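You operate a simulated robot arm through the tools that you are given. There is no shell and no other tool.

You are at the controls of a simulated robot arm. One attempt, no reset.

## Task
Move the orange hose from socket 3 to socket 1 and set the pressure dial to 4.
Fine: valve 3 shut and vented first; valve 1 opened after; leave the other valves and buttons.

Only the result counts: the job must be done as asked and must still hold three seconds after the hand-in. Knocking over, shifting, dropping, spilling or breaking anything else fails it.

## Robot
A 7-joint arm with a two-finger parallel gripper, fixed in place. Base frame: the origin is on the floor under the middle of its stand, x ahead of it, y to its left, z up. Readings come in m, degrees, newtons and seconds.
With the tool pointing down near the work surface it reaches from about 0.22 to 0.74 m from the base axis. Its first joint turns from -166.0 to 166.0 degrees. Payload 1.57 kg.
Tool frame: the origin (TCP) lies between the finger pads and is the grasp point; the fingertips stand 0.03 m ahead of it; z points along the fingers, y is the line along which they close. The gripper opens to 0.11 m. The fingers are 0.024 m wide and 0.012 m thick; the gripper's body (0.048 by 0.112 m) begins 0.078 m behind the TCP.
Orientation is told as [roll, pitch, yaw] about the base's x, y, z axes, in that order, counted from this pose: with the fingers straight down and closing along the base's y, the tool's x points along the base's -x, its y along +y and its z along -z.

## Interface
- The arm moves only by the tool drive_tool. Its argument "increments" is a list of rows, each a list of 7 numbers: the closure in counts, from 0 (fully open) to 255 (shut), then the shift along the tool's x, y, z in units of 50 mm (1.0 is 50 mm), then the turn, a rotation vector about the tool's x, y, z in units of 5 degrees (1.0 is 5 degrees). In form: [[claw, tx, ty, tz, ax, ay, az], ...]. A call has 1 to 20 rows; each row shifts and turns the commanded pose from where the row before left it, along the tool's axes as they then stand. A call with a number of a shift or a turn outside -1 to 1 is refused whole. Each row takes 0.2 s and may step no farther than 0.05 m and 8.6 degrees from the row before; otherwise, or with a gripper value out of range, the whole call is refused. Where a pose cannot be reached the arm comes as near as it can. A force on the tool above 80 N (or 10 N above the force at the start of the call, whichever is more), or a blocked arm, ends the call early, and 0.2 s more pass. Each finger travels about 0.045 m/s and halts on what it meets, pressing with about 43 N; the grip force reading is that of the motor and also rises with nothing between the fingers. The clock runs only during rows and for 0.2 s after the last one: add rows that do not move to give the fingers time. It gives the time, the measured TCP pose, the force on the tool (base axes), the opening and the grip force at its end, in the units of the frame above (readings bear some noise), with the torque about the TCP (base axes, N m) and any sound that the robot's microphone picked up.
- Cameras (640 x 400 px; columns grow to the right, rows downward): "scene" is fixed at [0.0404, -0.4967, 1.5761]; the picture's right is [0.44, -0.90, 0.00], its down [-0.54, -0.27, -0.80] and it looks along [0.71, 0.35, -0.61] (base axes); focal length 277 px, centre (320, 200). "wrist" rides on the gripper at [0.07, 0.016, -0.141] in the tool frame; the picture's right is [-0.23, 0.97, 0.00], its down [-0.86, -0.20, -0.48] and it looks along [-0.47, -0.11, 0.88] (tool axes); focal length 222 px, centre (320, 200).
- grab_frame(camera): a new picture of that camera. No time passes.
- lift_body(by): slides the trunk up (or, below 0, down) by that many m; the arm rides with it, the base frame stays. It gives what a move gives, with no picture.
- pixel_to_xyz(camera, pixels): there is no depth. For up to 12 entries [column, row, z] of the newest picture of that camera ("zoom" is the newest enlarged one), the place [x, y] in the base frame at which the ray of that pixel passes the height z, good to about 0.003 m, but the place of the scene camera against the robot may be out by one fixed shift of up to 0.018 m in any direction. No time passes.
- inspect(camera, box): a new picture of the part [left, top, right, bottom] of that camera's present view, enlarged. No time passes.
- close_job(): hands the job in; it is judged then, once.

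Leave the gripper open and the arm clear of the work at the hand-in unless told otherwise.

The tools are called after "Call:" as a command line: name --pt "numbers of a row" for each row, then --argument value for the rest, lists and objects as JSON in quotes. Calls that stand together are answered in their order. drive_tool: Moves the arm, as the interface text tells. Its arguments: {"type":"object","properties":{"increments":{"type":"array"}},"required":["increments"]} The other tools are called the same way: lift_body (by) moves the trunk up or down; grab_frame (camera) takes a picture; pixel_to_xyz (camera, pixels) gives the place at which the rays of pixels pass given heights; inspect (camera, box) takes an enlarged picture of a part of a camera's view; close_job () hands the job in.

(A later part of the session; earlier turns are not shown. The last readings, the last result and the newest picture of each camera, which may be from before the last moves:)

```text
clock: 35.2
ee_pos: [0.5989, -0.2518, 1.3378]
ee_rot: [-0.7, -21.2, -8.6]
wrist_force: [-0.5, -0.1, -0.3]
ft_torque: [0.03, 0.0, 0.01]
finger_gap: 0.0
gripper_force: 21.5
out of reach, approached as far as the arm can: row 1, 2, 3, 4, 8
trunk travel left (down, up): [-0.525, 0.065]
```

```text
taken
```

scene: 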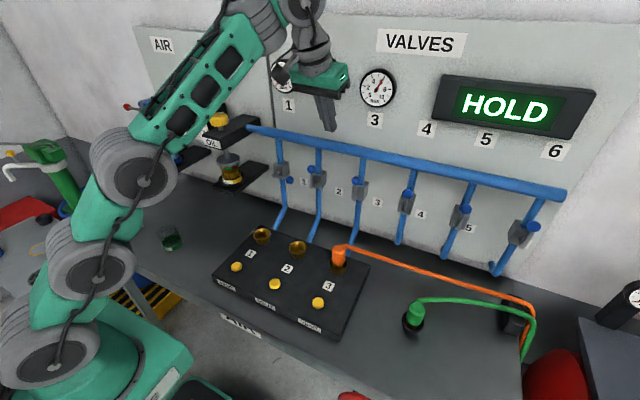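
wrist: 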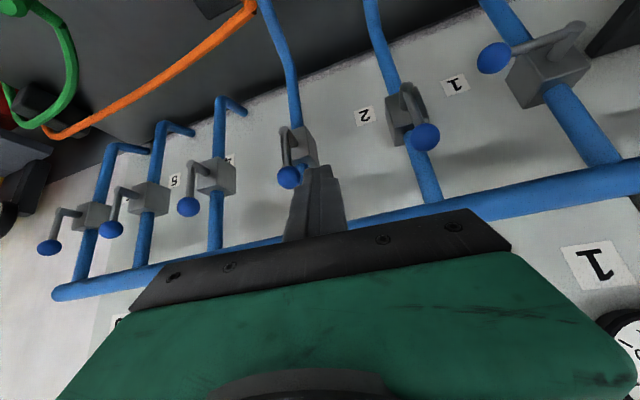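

The posture is better now: elbow up and tool nearly vertical at pitch -21°. I'll descend straight down 0.1 m and see whether it follows cleanly.

Call:
drive_tool --pt "255 0.181 0 0.466 0 0 0" --pt "255 0.181 0 0.466 0 0 0" --pt "255 0.181 0 0.466 0 0 0" --pt "255 0.181 0 0.466 0 0 0" --pt "255 0 0 0 0 0 0"

```text
clock: 36.4
ee_pos: [0.5977, -0.2525, 1.2382]
ee_rot: [-0.8, -21.3, -8.6]
wrist_force: [0.8, 0.4, -0.5]
ft_torque: [-0.01, 0.01, 0.02]
finger_gap: 0.0001
gripper_force: 21.5
trunk travel left (down, up): [-0.525, 0.065]
```

It follows cleanly. I'll approach the ball's +y side again, with the tip to be at about (0.687, -0.252, 1.128).

Call:
drive_tool --pt "255 -0.215 0.0665 0.523 0 0 0" --pt "255 -0.215 0.0665 0.523 0 0 0" --pt "255 -0.215 0.0665 0.523 0 0 0" --pt "255 -0.215 0.0665 0.523 0 0 0" --pt "255 0 0 0 0 0 0"

Call:
grab_frame --camera "wrist"

Call:
inspect --camera "scene" --box '[260, 90, 440, 230]'

```text
clock: 37.6
ee_pos: [0.6772, -0.2518, 1.1565]
ee_rot: [-0.7, -21.3, -8.6]
wrist_force: [-0.5, -0.7, -0.3]
ft_torque: [0.01, 0.0, -0.02]
finger_gap: 0.0001
gripper_force: 21.0
trunk travel left (down, up): [-0.525, 0.065]
```

```text
taken
```

wrist: 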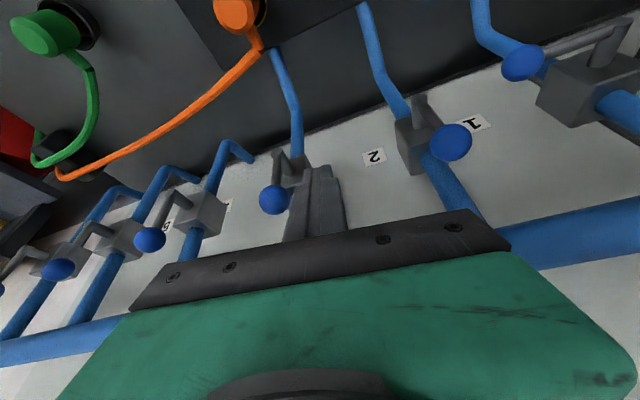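

```text
2.86 times, centred on (350, 160) of scene
```

zoom: 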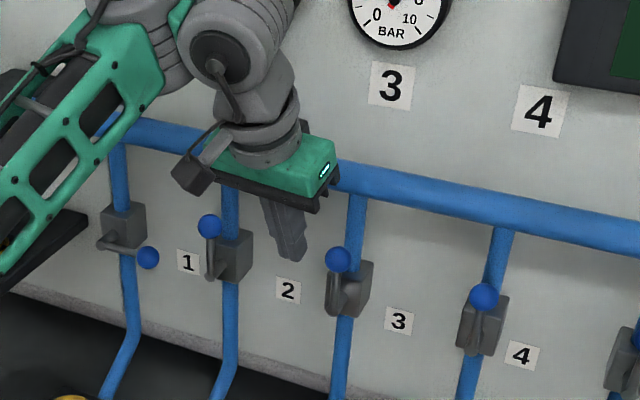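

The tip sits beside the ball as planned, at (0.677, -0.252, 1.157), with no contact. Now I'll push the ball toward -y along the arc for the first 60° or so, in small steps.

Call:
drive_tool --pt "255 -0.021 -0.148 0.008 0 0 0" --pt "255 -0.021 -0.148 0.008 0 0 0" --pt "255 -0.006 -0.173 0.056 0 0 0" --pt "255 -0.006 -0.173 0.056 0 0 0" --pt "255 0.007 -0.183 0.094 0 0 0" --pt "255 0.007 -0.183 0.094 0 0 0" --pt "255 0.025 -0.128 0.119 0 0 0" --pt "255 0.025 -0.128 0.119 0 0 0"

Call:
inspect --camera "wrist" --box '[200, 120, 420, 260]'

Call:
inspect --camera "scene" --box '[260, 60, 440, 230]'

```text
clock: 39.4
ee_pos: [0.6758, -0.3184, 1.132]
ee_rot: [-0.8, -21.3, -8.6]
wrist_force: [0.4, 0.4, 0.9]
ft_torque: [-0.02, 0.0, -0.01]
finger_gap: 0.0
gripper_force: 21.2
trunk travel left (down, up): [-0.525, 0.065]
```

```text
2.86 times, centred on (310, 190) of wrist
```

zoom: 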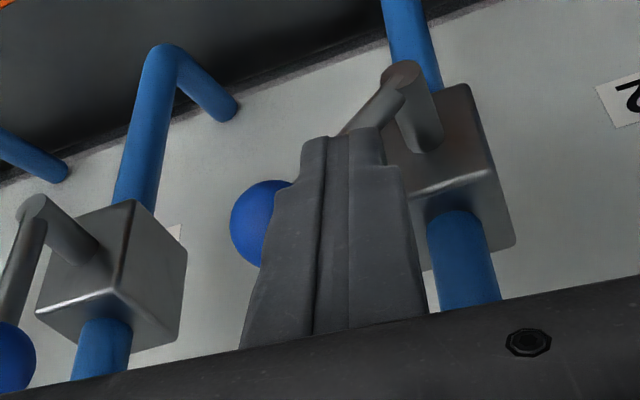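

```text
2.35 times, centred on (350, 145) of scene
```

zoom: 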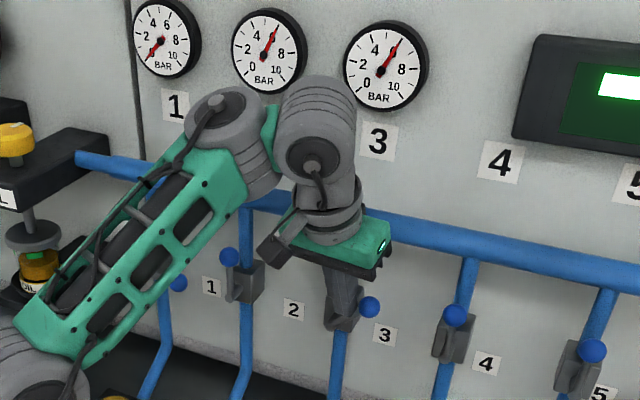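

The lever is swinging toward shut, about 60° so far. I'll now press it down on the rod to finish the quarter turn.

Call:
drive_tool --pt "255 0.03 -0.055 0.1 0 0 0" --pt "255 0.03 -0.055 0.1 0 0 0" --pt "255 0.025 -0.03 0.076 0 0 0" --pt "255 0.025 -0.03 0.076 0 0 0" --pt "255 0.025 0 0.065 0 0 0" --pt "255 0.025 0 0.065 0 0 0"

Call:
inspect --camera "wrist" --box '[200, 120, 420, 260]'

Call:
inspect --camera "scene" --box '[260, 60, 440, 230]'

```text
clock: 40.8
ee_pos: [0.6734, -0.3258, 1.1071]
ee_rot: [-0.8, -21.4, -8.7]
wrist_force: [0.8, 0.2, 0.1]
ft_torque: [0.0, -0.03, 0.02]
finger_gap: 0.0
gripper_force: 21.5
out of reach, approached as far as the arm can: row 4
trunk travel left (down, up): [-0.525, 0.065]
```

```text
2.86 times, centred on (310, 190) of wrist
```

zoom: 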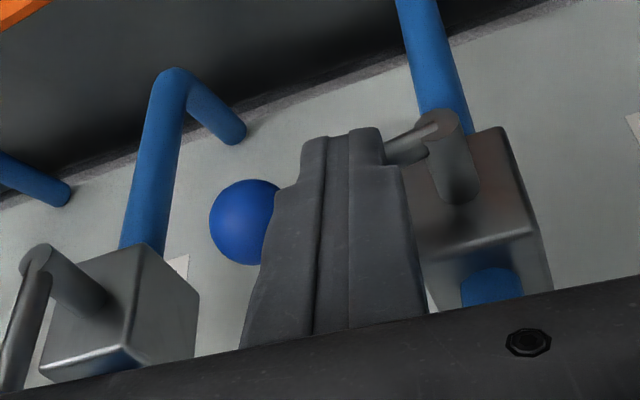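

```text
2.35 times, centred on (350, 145) of scene
```

zoom: 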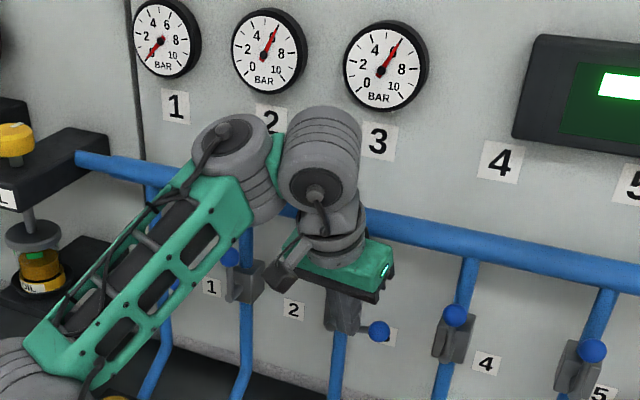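

The lever is almost horizontal, with the ball at z≈1.081 against a pivot at 1.077. I'll press a few millimetres more and watch the force for the end stop.

Call:
drive_tool --pt "255 0.022 0 0.056 0 0 0" --pt "255 0.022 0 0.056 0 0 0" --pt "255 0 0 0 0 0 0"

Call:
inspect --camera "scene" --box '[300, 40, 440, 240]'

Call:
inspect --camera "wrist" --box '[200, 120, 420, 260]'

```text
clock: 41.6
ee_pos: [0.6719, -0.3236, 1.1021]
ee_rot: [-0.9, -21.3, -8.7]
wrist_force: [-0.2, 0.0, 0.5]
ft_torque: [-0.01, 0.04, -0.02]
finger_gap: 0.0
gripper_force: 21.7
trunk travel left (down, up): [-0.525, 0.065]
```

```text
2.00 times, centred on (370, 140) of scene
```

zoom: 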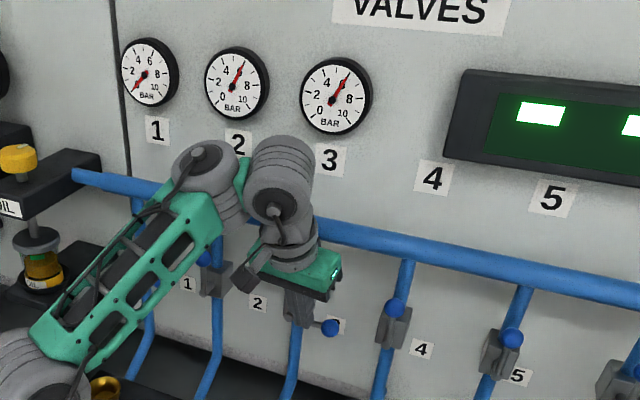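

```text
2.86 times, centred on (310, 190) of wrist
```

zoom: 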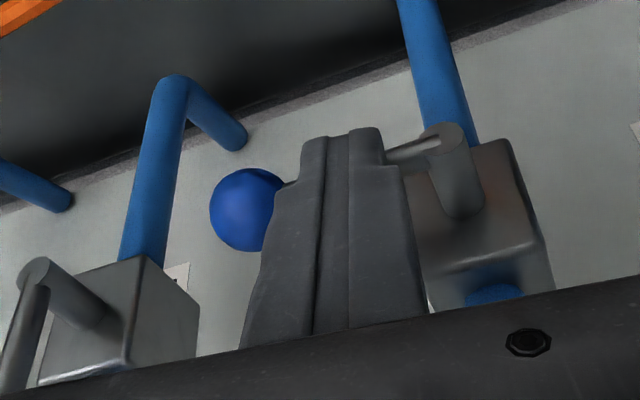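

No stop force yet. The display seems to have changed, so I'll take the full scene picture.

Call:
grab_frame --camera "scene"

Call:
inspect --camera "scene" --box '[330, 170, 410, 230]'

```text
taken
```

scene: 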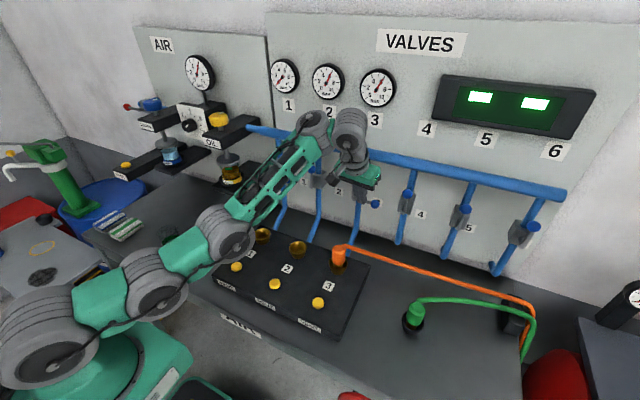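

```text
6.67 times, centred on (370, 200) of scene
```

zoom: 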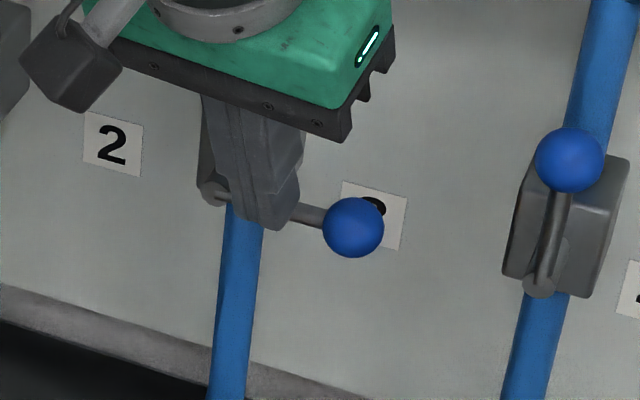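

The display now shows two blank bars. I'll keep an eye on it, but it isn't an instruction from you. Valve 3's lever looks horizontal. I'll lift the fingers straight up off it by 80 mm and compare its angle with valve 1's shut lever.

Call:
drive_tool --pt "255 -0.0985 -0.0075 -0.39 0 0 0" --pt "255 -0.0985 -0.0075 -0.39 0 0 0" --pt "255 -0.0985 -0.0075 -0.39 0 0 0" --pt "255 -0.0985 -0.0075 -0.39 0 0 0" --pt "255 0 0 0 0 0 0"

Call:
grab_frame --camera "scene"

Call:
inspect --camera "scene" --box '[330, 170, 410, 230]'

Call:
grab_frame --camera "wrist"

```text
clock: 42.8
ee_pos: [0.6636, -0.3246, 1.1811]
ee_rot: [-0.8, -21.3, -8.6]
wrist_force: [-0.6, 1.2, -0.3]
ft_torque: [0.0, -0.01, -0.03]
finger_gap: 0.0
gripper_force: 21.4
trunk travel left (down, up): [-0.525, 0.065]
```

```text
taken
```

scene: 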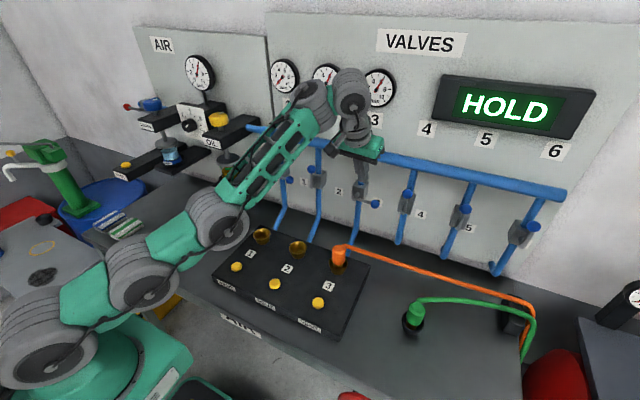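

```text
6.67 times, centred on (370, 200) of scene
```

zoom: 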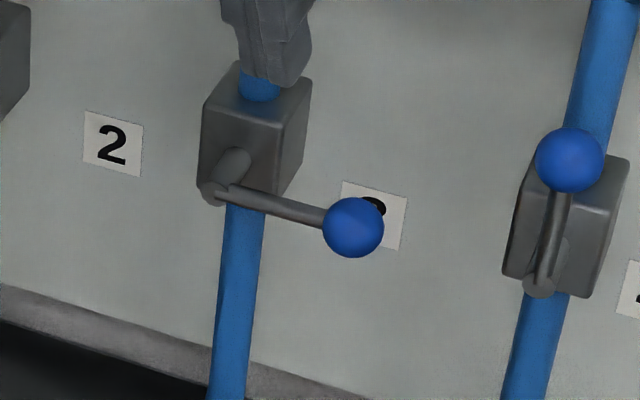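

```text
taken
```

wrist: 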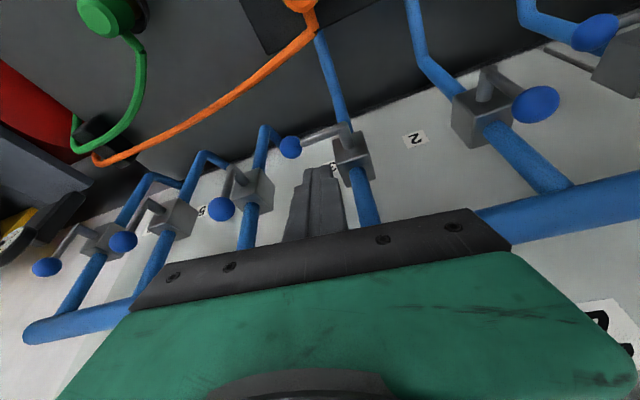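

The display reads HOLD again, so it just alternates. Valve 3's lever is at the same angle as valve 1's shut lever, with both balls at the same height, so valve 3 is shut. Next is the vent 3 button, the yellow button at scene (318,303) in front of tag 3. I'll get its position and take fresh views.

Call:
pixel_to_xyz --camera "scene" --pixels '[[318.2, 302, 0.86], [318.2, 302, 0.88], [318.2, 302, 0.9], [275, 283, 0.88], [236.5, 266, 0.88], [338.2, 268, 0.9], [297, 246, 0.9], [262, 234, 0.9]]'

Call:
inspect --camera "scene" --box '[290, 30, 410, 110]'

Call:
inspect --camera "scene" --box '[280, 220, 400, 340]'

```text
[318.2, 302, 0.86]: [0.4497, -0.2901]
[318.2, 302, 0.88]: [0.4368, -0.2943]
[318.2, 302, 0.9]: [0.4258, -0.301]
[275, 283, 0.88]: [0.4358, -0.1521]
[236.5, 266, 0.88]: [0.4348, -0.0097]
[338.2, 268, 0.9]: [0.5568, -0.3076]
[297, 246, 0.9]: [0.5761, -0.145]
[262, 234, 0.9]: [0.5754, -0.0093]
```

```text
5.00 times, centred on (350, 70) of scene
```

zoom: 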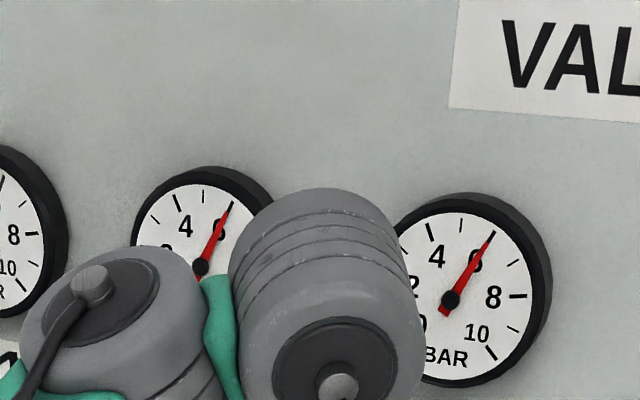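

```text
3.33 times, centred on (340, 280) of scene
```

zoom: 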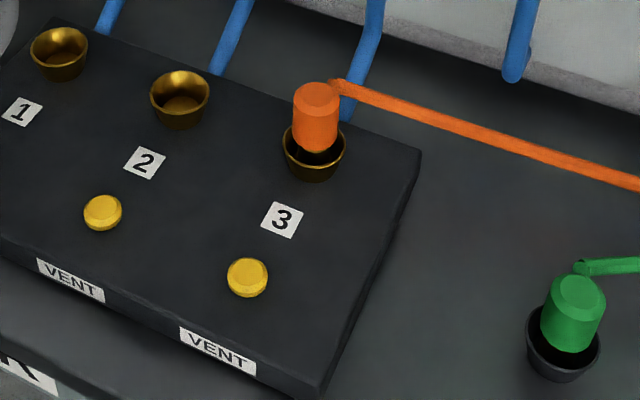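

Gauge 3 still shows 6, as expected before venting. The vent 3 button is at about (0.437, -0.293, ~0.88). I'll retreat from the wall at this height to x≈0.46 and bring the tool vertical, removing the -21° pitch and then the -8.6° yaw.

Call:
drive_tool --pt "255 0.726 0 -0.367 0 0 0" --pt "255 0.726 0 -0.367 0 0 0" --pt "255 0.726 0 -0.367 0 0 0" --pt "255 0.726 0 -0.367 0 0 0" --pt "255 0.726 0 -0.367 0 0 0" --pt "255 0 0 0 0 0.852 0" --pt "255 0 0 0 0 0.852 0" --pt "255 0 0 0 0 0.852 0" --pt "255 0 0 0 0 0.852 0" --pt "255 0 0 0 0 0.852 0" --pt "255 0 0 0 0 0 -0.86" --pt "255 0 0 0 0 0 -0.86" --pt "255 0 0 0 0 0 0"

Call:
grab_frame --camera "wrist"

Call:
grab_frame --camera "scene"

```text
clock: 45.1
ee_pos: [0.5231, -0.3379, 1.2606]
ee_rot: [-1.1, -0.6, -7.1]
wrist_force: [0.2, -8.6, -6.6]
ft_torque: [1.12, -0.45, 0.71]
finger_gap: 0.0
gripper_force: 21.5
out of reach, approached as far as the arm can: row 2, 3, 4, 5
trunk travel left (down, up): [-0.525, 0.065]
stopped in row 11: the force on the tool passed its limit at 82 N (the readings are from after the stop); the commanded pose is now the measured one
```

```text
taken
```

wrist: 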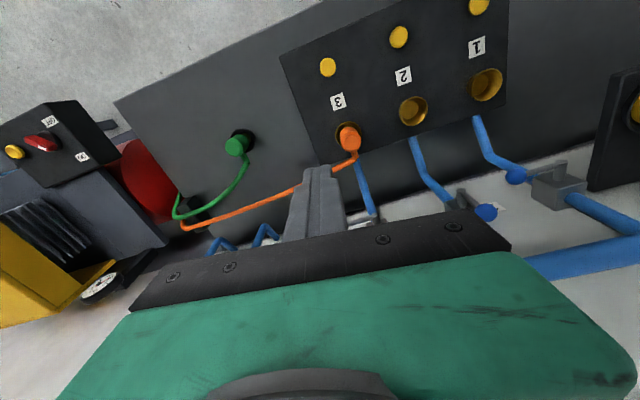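

```text
taken
```

scene: 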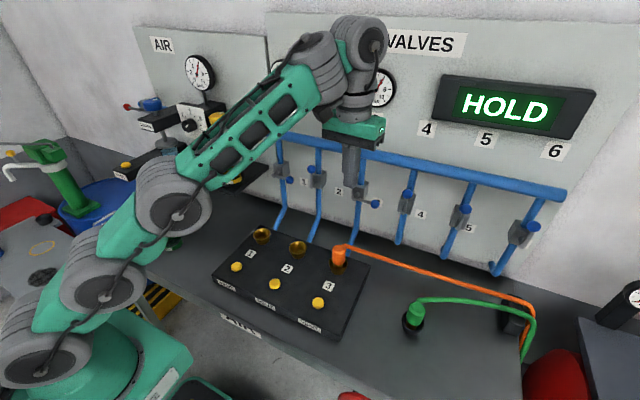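

That stop was another self-contact: the hand touched the forearm while yawing at this height with the forearm rising steeply. It's nothing in the scene. I'll leave the yaw at -7° and first go down, which opens the wrist, then back and over the button.

Call:
drive_tool --pt "255 0 0 0.667 0 0 0" --pt "255 0 0 0.667 0 0 0" --pt "255 0 0 0.667 0 0 0" --pt "255 0.5 0.24 0.333 0 0 0" --pt "255 0.5 0.24 0.333 0 0 0" --pt "255 0.5 0.24 0.333 0 0 0" --pt "255 0 0 0 0 0 0"

Call:
grab_frame --camera "wrist"

Call:
grab_frame --camera "scene"

```text
clock: 46.7
ee_pos: [0.4539, -0.2974, 1.1084]
ee_rot: [-1.1, -0.7, -7.2]
wrist_force: [0.0, 0.1, -0.8]
ft_torque: [-0.01, 0.0, 0.03]
finger_gap: 0.0
gripper_force: 21.1
trunk travel left (down, up): [-0.525, 0.065]
```

```text
taken
```

wrist: 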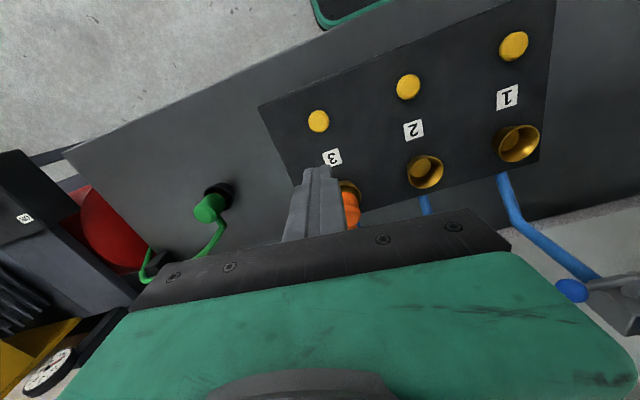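

```text
taken
```

scene: 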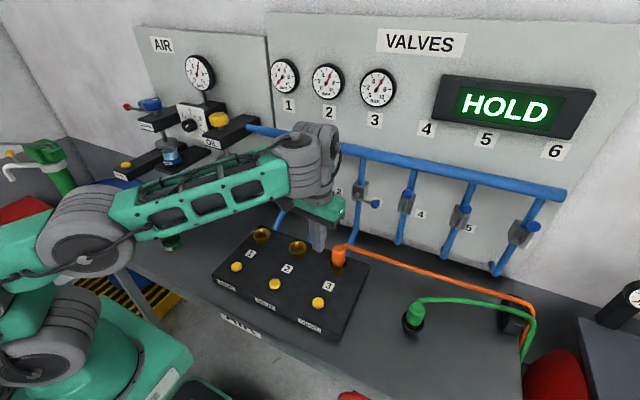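

Clean move. Button 3 is at wrist (318,121), button 2 at (408,87) and button 1 at (514,47). I'll compute their positions from here.

Call:
pixel_to_xyz --camera "wrist" --pixels '[[318, 121, 0.86], [318, 121, 0.88], [318, 121, 0.9], [408, 87, 0.86], [408, 87, 0.88], [514, 47, 0.86], [514, 47, 0.88], [519, 142, 0.9], [426, 172, 0.9], [348, 190, 0.9]]'

Call:
inspect --camera "wrist" --box '[260, 80, 560, 240]'

```text
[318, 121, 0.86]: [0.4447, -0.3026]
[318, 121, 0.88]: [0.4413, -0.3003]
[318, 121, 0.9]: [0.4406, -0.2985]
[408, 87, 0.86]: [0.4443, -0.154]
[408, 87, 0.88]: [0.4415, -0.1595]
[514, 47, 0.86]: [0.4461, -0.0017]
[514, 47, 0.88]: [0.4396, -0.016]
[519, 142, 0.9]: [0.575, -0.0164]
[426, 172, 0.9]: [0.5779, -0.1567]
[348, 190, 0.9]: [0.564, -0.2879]
```

```text
2.13 times, centred on (410, 160) of wrist
```

zoom: 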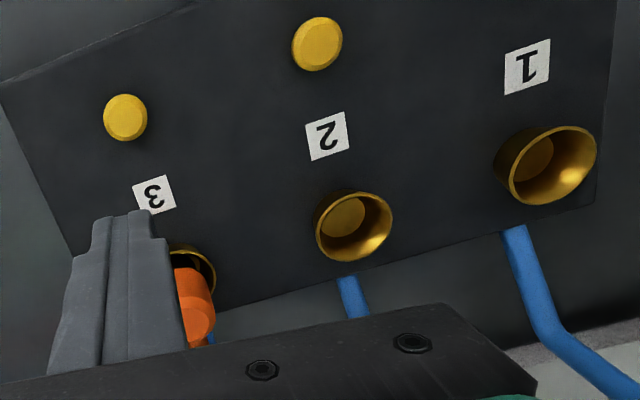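

The wrist view puts button 3 at (0.441, -0.300). I'll move over it and descend to TCP z≈0.96, tips at about 0.93.

Call:
drive_tool --pt "255 0.0635 -0.016 0.74 0 0 0" --pt "255 0.0635 -0.016 0.74 0 0 0" --pt "255 0.0635 -0.016 0.74 0 0 0" --pt "255 0.0635 -0.016 0.74 0 0 0" --pt "255 0 0 0 0 0 0"

Call:
grab_frame --camera "wrist"

Call:
inspect --camera "scene" --box '[260, 220, 380, 330]'

```text
clock: 47.9
ee_pos: [0.4645, -0.3043, 1.0312]
ee_rot: [0.7, -0.5, -7.1]
wrist_force: [-0.1, -0.6, 0.9]
ft_torque: [-0.02, -0.05, -0.02]
finger_gap: 0.0001
gripper_force: 21.5
out of reach, approached as far as the arm can: row 2, 3, 4
trunk travel left (down, up): [-0.525, 0.065]
```

```text
taken
```

wrist: 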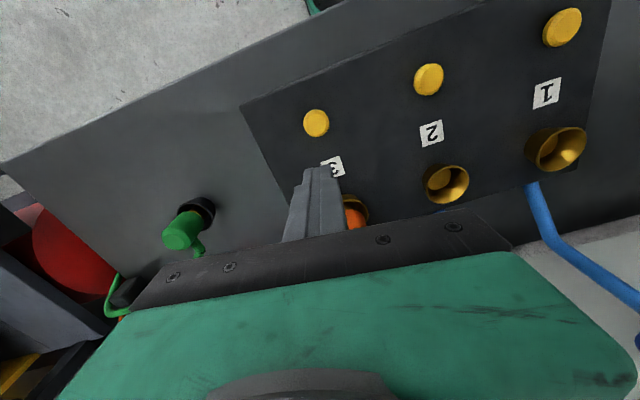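

```text
3.64 times, centred on (320, 275) of scene
```

zoom: 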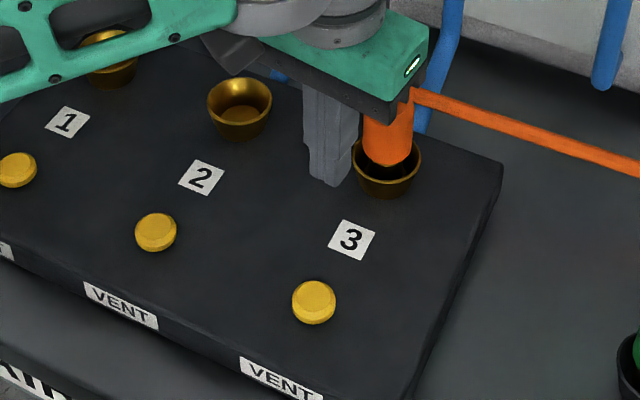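

At this trunk height the arm cannot point straight down that low, so I'll use the trunk to descend. First I'll rise back to z≈1.11 over the button, then lower the trunk 0.15 m so the TCP ends at about 0.96.

Call:
drive_tool --pt "255 0.16 0.016 -0.533 0 0 0" --pt "255 0.16 0.016 -0.533 0 0 0" --pt "255 0.16 0.016 -0.533 0 0 0" --pt "255 0 0 0 0 0 0"

Call:
lift_body --by -0.15

```text
clock: 48.9
ee_pos: [0.4229, -0.2974, 1.0948]
ee_rot: [-1.2, -0.5, -7.0]
wrist_force: [0.9, 0.4, -0.1]
ft_torque: [0.01, 0.0, 0.01]
finger_gap: 0.0001
gripper_force: 21.0
out of reach, approached as far as the arm can: row 1
trunk travel left (down, up): [-0.525, 0.065]
```

```text
clock: 50.7
ee_pos: [0.4241, -0.2963, 0.9452]
ee_rot: [-1.1, -0.4, -7.2]
wrist_force: [0.1, -0.2, -0.5]
ft_torque: [0.02, -0.01, -0.02]
finger_gap: 0.0
gripper_force: 21.9
trunk travel left (down, up): [-0.375, 0.215]
```

Now at (0.424, -0.296, 0.945), tips at about z=0.915. I'll shift 17 mm forward over the button and look.

Call:
drive_tool --pt "255 -0.173 -0.009 0 0 0 0" --pt "255 -0.173 -0.009 0 0 0 0" --pt "255 0 0 0 0 0 0"

Call:
grab_frame --camera "wrist"

Call:
inspect --camera "scene" --box '[260, 230, 380, 330]'

```text
clock: 51.5
ee_pos: [0.4406, -0.2991, 0.9457]
ee_rot: [-1.1, -0.6, -7.0]
wrist_force: [-0.1, 0.9, 0.8]
ft_torque: [0.02, 0.02, 0.02]
finger_gap: 0.0
gripper_force: 21.2
trunk travel left (down, up): [-0.375, 0.215]
```

```text
taken
```

wrist: 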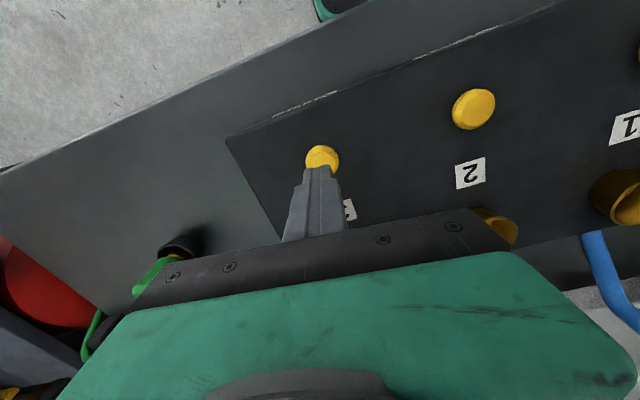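

```text
4.00 times, centred on (320, 280) of scene
```

zoom: 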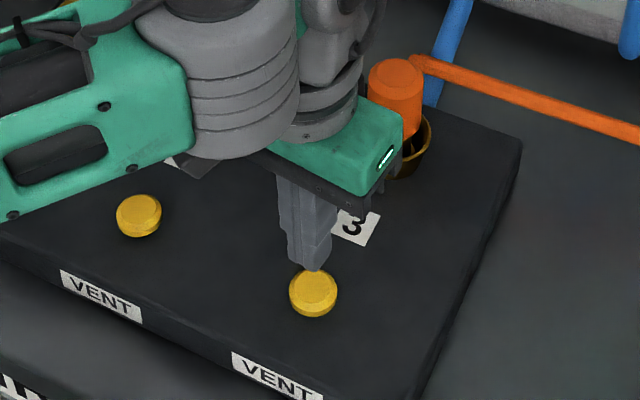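

The tips hover over button 3. I'll check its position from here, then press in small steps.

Call:
pixel_to_xyz --camera "wrist" --pixels '[[322, 157, 0.87], [322, 157, 0.88], [322, 157, 0.89], [474, 108, 0.88], [498, 230, 0.9], [615, 195, 0.9]]'

Call:
inspect --camera "wrist" --box '[270, 120, 370, 190]'

```text
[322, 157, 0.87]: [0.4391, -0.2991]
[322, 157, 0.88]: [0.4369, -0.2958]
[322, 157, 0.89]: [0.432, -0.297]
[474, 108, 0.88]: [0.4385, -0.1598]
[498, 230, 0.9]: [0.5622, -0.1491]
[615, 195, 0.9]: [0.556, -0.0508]
```

```text
5.71 times, centred on (320, 155) of wrist
```

zoom: 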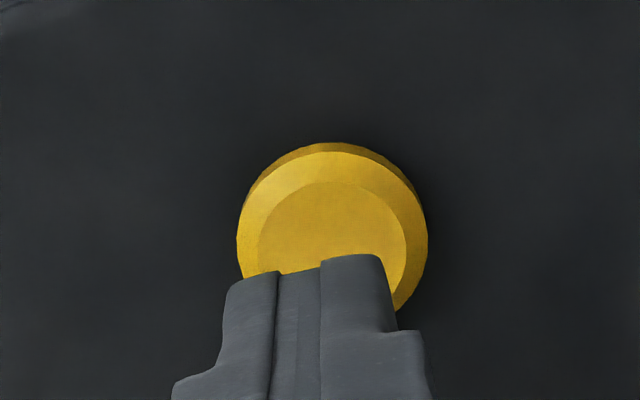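

The button is centred under the tips. I'll go down in 4 mm rows and stop to read the force.

Call:
drive_tool --pt "255 0 0 0.1 0 0 0" --pt "255 0 0 0.1 0 0 0" --pt "255 0 0 0.1 0 0 0" --pt "255 0 0 0.1 0 0 0" --pt "255 0 0 0.08 0 0 0"

Call:
inspect --camera "scene" --box '[260, 230, 380, 330]'

```text
clock: 52.7
ee_pos: [0.4409, -0.2995, 0.9224]
ee_rot: [-1.0, -0.5, -7.1]
wrist_force: [-0.2, 0.1, 0.7]
ft_torque: [0.03, 0.03, 0.01]
finger_gap: 0.0
gripper_force: 21.5
trunk travel left (down, up): [-0.375, 0.215]
```

```text
4.00 times, centred on (320, 280) of scene
```

zoom: 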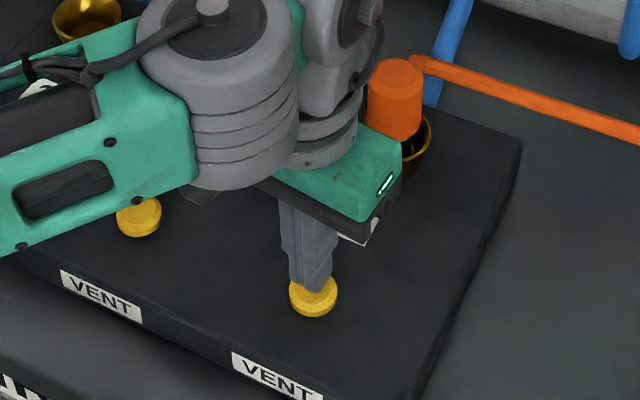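

No contact yet, tips at about 0.892. Continuing down in small rows.

Call:
drive_tool --pt "255 0 0 0.06 0 0 0" --pt "255 0 0 0.06 0 0 0" --pt "255 0 0 0.06 0 0 0"

Call:
inspect --camera "scene" --box '[260, 230, 380, 330]'

Call:
inspect --camera "scene" --box '[260, 40, 440, 130]'

```text
clock: 53.5
ee_pos: [0.44, -0.3009, 0.9129]
ee_rot: [-1.1, -0.6, -7.1]
wrist_force: [0.5, 0.0, -0.6]
ft_torque: [0.04, -0.02, 0.01]
finger_gap: 0.0
gripper_force: 21.6
trunk travel left (down, up): [-0.375, 0.215]
```

```text
4.00 times, centred on (320, 280) of scene
```

zoom: 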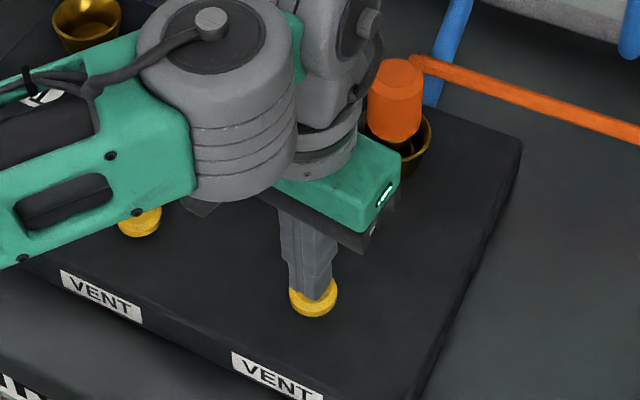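

```text
3.56 times, centred on (350, 85) of scene
```

zoom: 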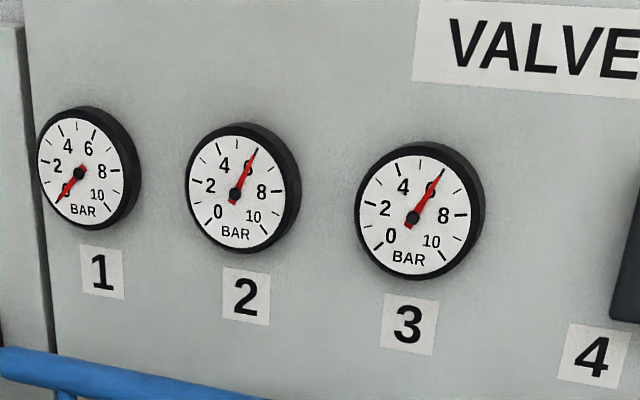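

Still no contact, tips at about 0.883. Continuing down.

Call:
drive_tool --pt "255 0 0 0.06 0 0 0" --pt "255 0 0 0.06 0 0 0" --pt "255 0 0 0.06 0 0 0"

Call:
inspect --camera "scene" --box '[260, 230, 380, 330]'

Call:
inspect --camera "scene" --box '[260, 40, 440, 130]'

```text
clock: 54.3
ee_pos: [0.44, -0.3001, 0.903]
ee_rot: [-1.1, -0.5, -7.2]
wrist_force: [-0.3, -0.1, 1.2]
ft_torque: [0.03, 0.01, -0.01]
finger_gap: 0.0001
gripper_force: 21.5
trunk travel left (down, up): [-0.375, 0.215]
```

```text
4.00 times, centred on (320, 280) of scene
```

zoom: 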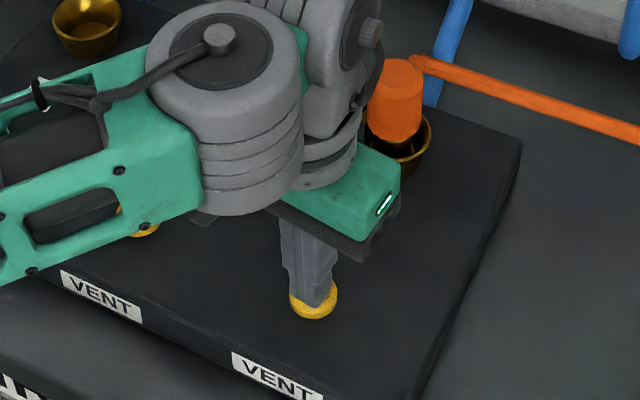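

```text
3.56 times, centred on (350, 85) of scene
```

zoom: 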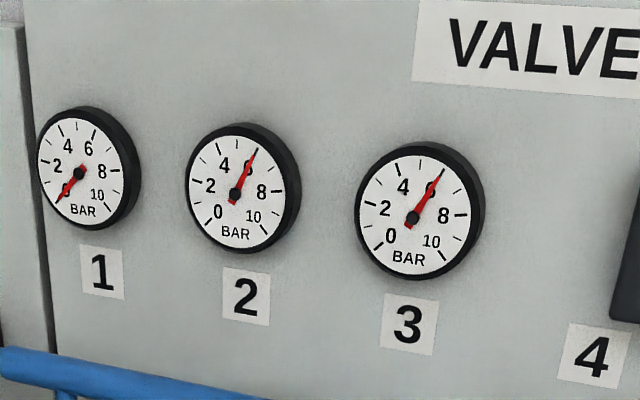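

Still no force, tips at about 0.873. Continuing in 3 mm rows.

Call:
drive_tool --pt "255 0 0 0.06 0 0 0" --pt "255 0 0 0.06 0 0 0" --pt "255 0 0 0.06 0 0 0"

Call:
inspect --camera "scene" --box '[260, 230, 380, 330]'

Call:
inspect --camera "scene" --box '[260, 40, 440, 130]'

```text
clock: 55.1
ee_pos: [0.4408, -0.2999, 0.8966]
ee_rot: [-0.9, -0.6, -7.0]
wrist_force: [-0.5, 1.8, 11.1]
ft_torque: [0.1, 0.1, -0.01]
finger_gap: 0.0001
gripper_force: 21.8
trunk travel left (down, up): [-0.375, 0.215]
heard: click
```

```text
4.00 times, centred on (320, 280) of scene
```

zoom: 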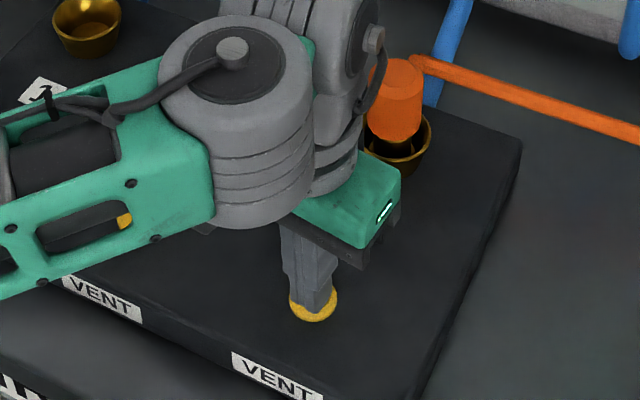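

```text
3.56 times, centred on (350, 85) of scene
```

zoom: 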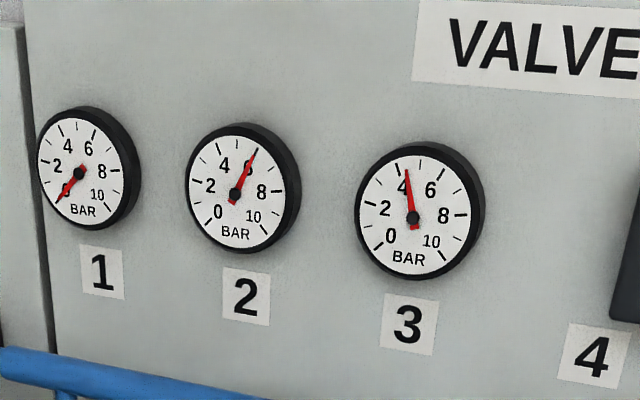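

A click, about 11 N, and gauge 3 is already falling, now near 4. I'll hold the button with still rows until it reads 0.

Call:
drive_tool --pt "255 0 0 0 0 0 0" --pt "255 0 0 0 0 0 0" --pt "255 0 0 0 0 0 0" --pt "255 0 0 0 0 0 0" --pt "255 0 0 0 0 0 0"

Call:
inspect --camera "scene" --box '[260, 40, 440, 130]'

```text
clock: 56.3
ee_pos: [0.4409, -0.2997, 0.8957]
ee_rot: [-0.7, -0.6, -7.2]
wrist_force: [4.0, -2.4, 15.8]
ft_torque: [-0.03, -0.06, -0.01]
finger_gap: 0.0
gripper_force: 21.3
trunk travel left (down, up): [-0.375, 0.215]
```

```text
3.56 times, centred on (350, 85) of scene
```

zoom: 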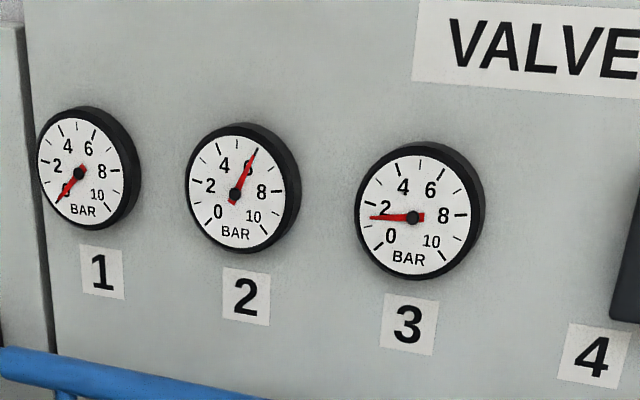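

Gauge 3 is at about 1.5 and falling. I'll keep holding.

Call:
drive_tool --pt "255 0 0 0 0 0 0" --pt "255 0 0 0 0 0 0" --pt "255 0 0 0 0 0 0" --pt "255 0 0 0 0 0 0" --pt "255 0 0 0 0 0 0" --pt "255 0 0 0 0 0 0" --pt "255 0 0 0 0 0 0" --pt "255 0 0 0 0 0 0" --pt "255 0 0 0 0 0 0" --pt "255 0 0 0 0 0 0"

Call:
inspect --camera "scene" --box '[260, 40, 440, 130]'

```text
clock: 58.5
ee_pos: [0.4405, -0.3004, 0.898]
ee_rot: [-0.8, -0.5, -7.1]
wrist_force: [4.8, -2.3, 18.4]
ft_torque: [-0.06, -0.05, 0.05]
finger_gap: 0.0002
gripper_force: 21.1
trunk travel left (down, up): [-0.375, 0.215]
```

```text
3.56 times, centred on (350, 85) of scene
```

zoom: 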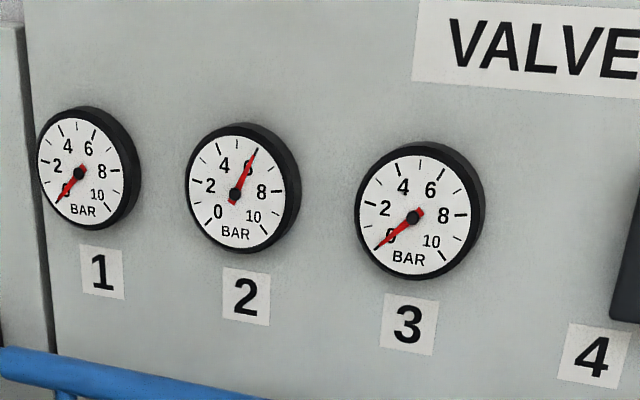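

Gauge 3 reads 0, so line 3 is shut and vented. I'll release the button straight up by 150 mm and open the fingers, then check that gauge 3 stays at 0.

Call:
drive_tool --pt "255 0 0 -0.3 0 0 0" --pt "255 0 0 -0.6 0 0 0" --pt "255 0 0 -0.7 0 0 0" --pt "255 0 0 -0.7 0 0 0" --pt "0 0 0 -0.7 0 0 0" --pt "0 0 0 0 0 0 0" --pt "0 0 0 0 0 0 0" --pt "0 0 0 0 0 0 0" --pt "0 0 0 0 0 0 0"

Call:
grab_frame --camera "scene"

Call:
grab_frame --camera "wrist"

Call:
inspect --camera "scene" --box '[260, 40, 440, 130]'

```text
clock: 60.5
ee_pos: [0.4405, -0.2971, 1.0442]
ee_rot: [-1.1, -0.6, -7.1]
wrist_force: [0.4, -0.5, 0.9]
ft_torque: [-0.01, 0.01, 0.02]
finger_gap: 0.1039
gripper_force: 0.0
trunk travel left (down, up): [-0.375, 0.215]
```

```text
taken
```

scene: 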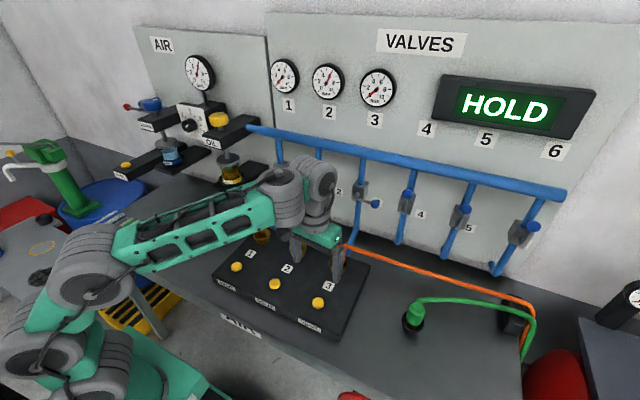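

```text
taken
```

wrist: 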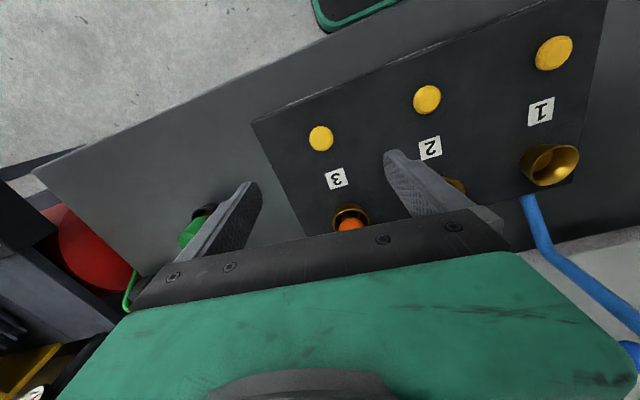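

```text
3.56 times, centred on (350, 85) of scene
```

zoom: 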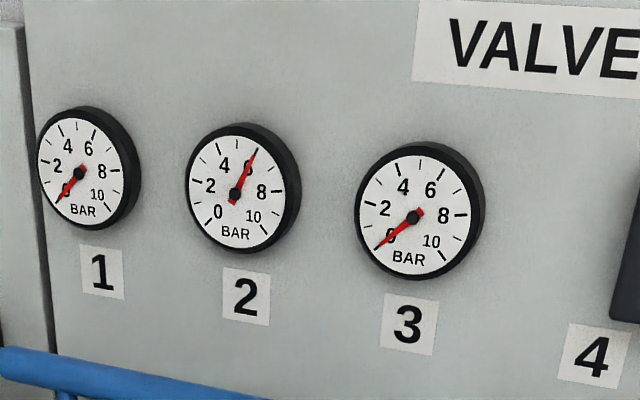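

Gauge 3 stays at 0 with the button released, and gauge 2 is unchanged. Now the orange plug: I need to see how the hose leaves it before choosing the grip direction. I'll move forward and up a little, so the plug shows between the open fingers.

Call:
drive_tool --pt "0 -0.4 0 -0.4 0 0 0" --pt "0 -0.4 0 -0.4 0 0 0" --pt "0 0 0 0 0 0 0"

Call:
grab_frame --camera "wrist"

Call:
inspect --camera "wrist" --box '[260, 130, 420, 240]'

Call:
inspect --camera "scene" --box '[310, 230, 390, 290]'

```text
clock: 61.3
ee_pos: [0.4797, -0.3022, 1.0845]
ee_rot: [-1.0, -0.4, -7.0]
wrist_force: [-0.9, 0.3, 0.2]
ft_torque: [0.0, 0.03, -0.04]
finger_gap: 0.1101
gripper_force: 0.1
trunk travel left (down, up): [-0.375, 0.215]
```

```text
taken
```

wrist: 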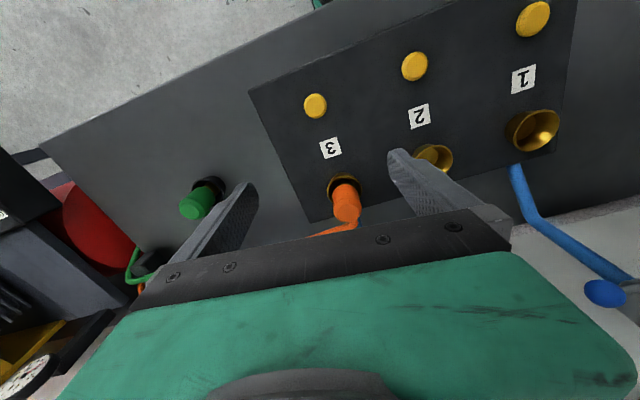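

```text
3.64 times, centred on (340, 185) of wrist
```

zoom: 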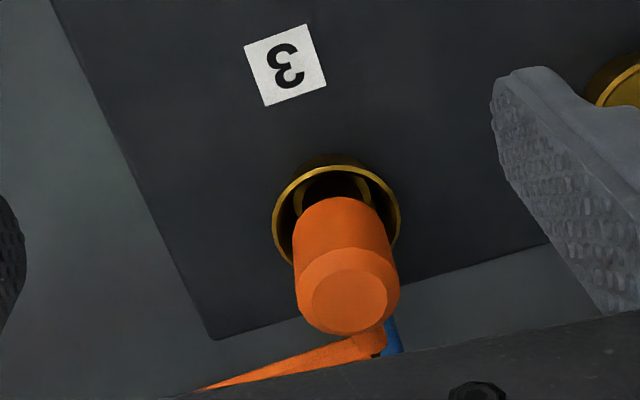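

```text
6.67 times, centred on (350, 260) of scene
```

zoom: 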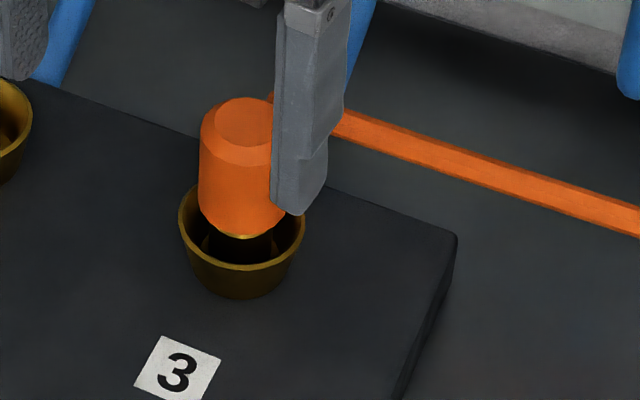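

The hose leaves the plug at its far (+x) side near the top, then bends toward -y. Fingers closing along y will grip the body's sides without touching it. I'll triangulate the top of the plug at wrist (347.7,213.3) and scene (338.8,248.3), and socket 1's rim.

Call:
pixel_to_xyz --camera "wrist" --pixels '[[347.7, 213.3, 0.92], [347.7, 213.3, 0.94], [347.7, 213.3, 0.96], [347.7, 213.3, 0.98], [533, 130, 0.9], [533, 130, 0.91], [343, 185, 0.9]]'

Call:
pixel_to_xyz --camera "scene" --pixels '[[338.8, 248.3, 0.92], [338.8, 248.3, 0.94], [338.8, 248.3, 0.96], [338.8, 248.3, 0.98], [262, 234, 0.9], [297, 246, 0.9]]'

Call:
inspect --camera "wrist" --box '[400, 80, 580, 200]'

```text
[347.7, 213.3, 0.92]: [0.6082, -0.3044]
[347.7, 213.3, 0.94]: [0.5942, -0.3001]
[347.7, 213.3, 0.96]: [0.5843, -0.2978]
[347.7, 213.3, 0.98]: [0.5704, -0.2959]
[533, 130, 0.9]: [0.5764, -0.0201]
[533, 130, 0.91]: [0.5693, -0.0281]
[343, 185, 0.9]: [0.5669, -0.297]
```

```text
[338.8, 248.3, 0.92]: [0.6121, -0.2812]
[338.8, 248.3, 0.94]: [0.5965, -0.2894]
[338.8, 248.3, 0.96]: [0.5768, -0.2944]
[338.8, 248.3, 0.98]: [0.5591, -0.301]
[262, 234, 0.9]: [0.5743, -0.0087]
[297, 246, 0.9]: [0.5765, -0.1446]
```

```text
3.33 times, centred on (490, 140) of wrist
```

zoom: 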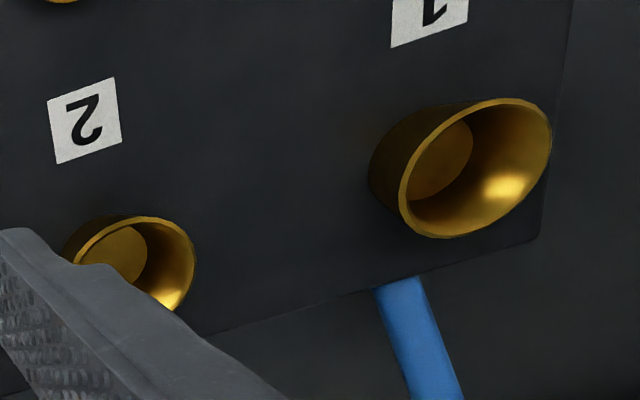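

The plug is at y≈-0.297, x≈0.578, with its top at z≈0.965 and a diameter of about 38 mm. I'll check where the hose runs on the -y side, so the finger on that side clears it.

Call:
pixel_to_xyz --camera "scene" --pixels '[[353.75, 248.3, 0.955], [353.75, 248.3, 0.94], [370, 254, 0.955], [398, 263.3, 0.955], [398, 263.3, 0.94], [450, 281, 0.94], [520, 302, 0.92]]'

Call:
inspect --camera "scene" --box '[330, 230, 560, 370]'

```text
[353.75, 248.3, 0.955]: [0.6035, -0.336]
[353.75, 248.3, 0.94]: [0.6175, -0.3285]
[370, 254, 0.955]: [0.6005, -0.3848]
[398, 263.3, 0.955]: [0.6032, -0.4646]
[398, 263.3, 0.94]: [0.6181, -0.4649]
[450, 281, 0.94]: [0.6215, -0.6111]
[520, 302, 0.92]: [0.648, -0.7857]
```

```text
2.78 times, centred on (445, 300) of scene
```

zoom: 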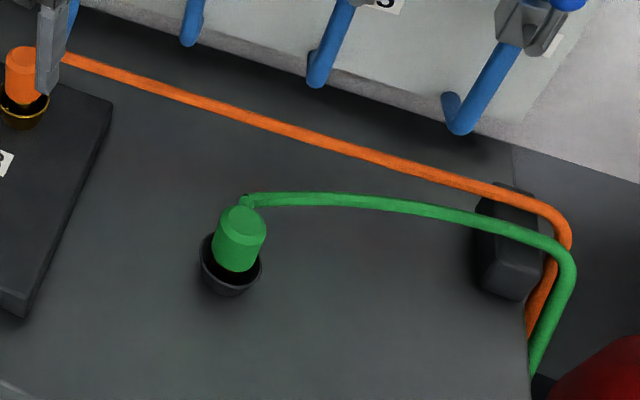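

The hose runs along x≈0.603 beyond the plug. If I grip with the TCP at x≈0.572, the fingers end at x≈0.584 and clear it by about 13 mm. I'll square the yaw to 0 and move over the plug at z≈1.08, which keeps the tips 85 mm above its top.

Call:
drive_tool --pt "0 0 0 0 0.2 0 -0.7" --pt "0 0 0 0 0 0 -0.7" --pt "0 -0.92 0.1 0 0 0 0" --pt "0 -0.92 0 0 0 0 0" --pt "0 0 0 0 0 0 0"

Call:
grab_frame --camera "wrist"

Call:
grab_frame --camera "scene"

```text
clock: 62.5
ee_pos: [0.5705, -0.2955, 1.0857]
ee_rot: [-2.1, -0.4, -0.1]
wrist_force: [1.0, -0.8, 0.4]
ft_torque: [-0.02, 0.05, -0.01]
finger_gap: 0.1101
gripper_force: 0.0
trunk travel left (down, up): [-0.375, 0.215]
```

```text
taken
```

wrist: 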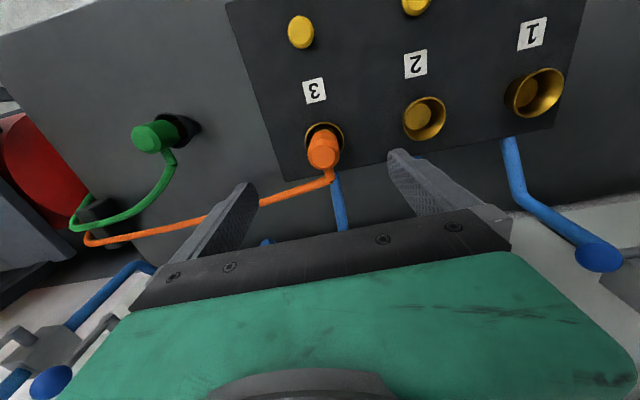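

```text
taken
```

scene: 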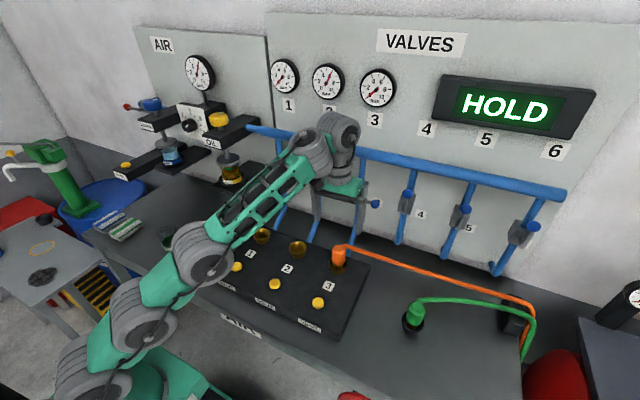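

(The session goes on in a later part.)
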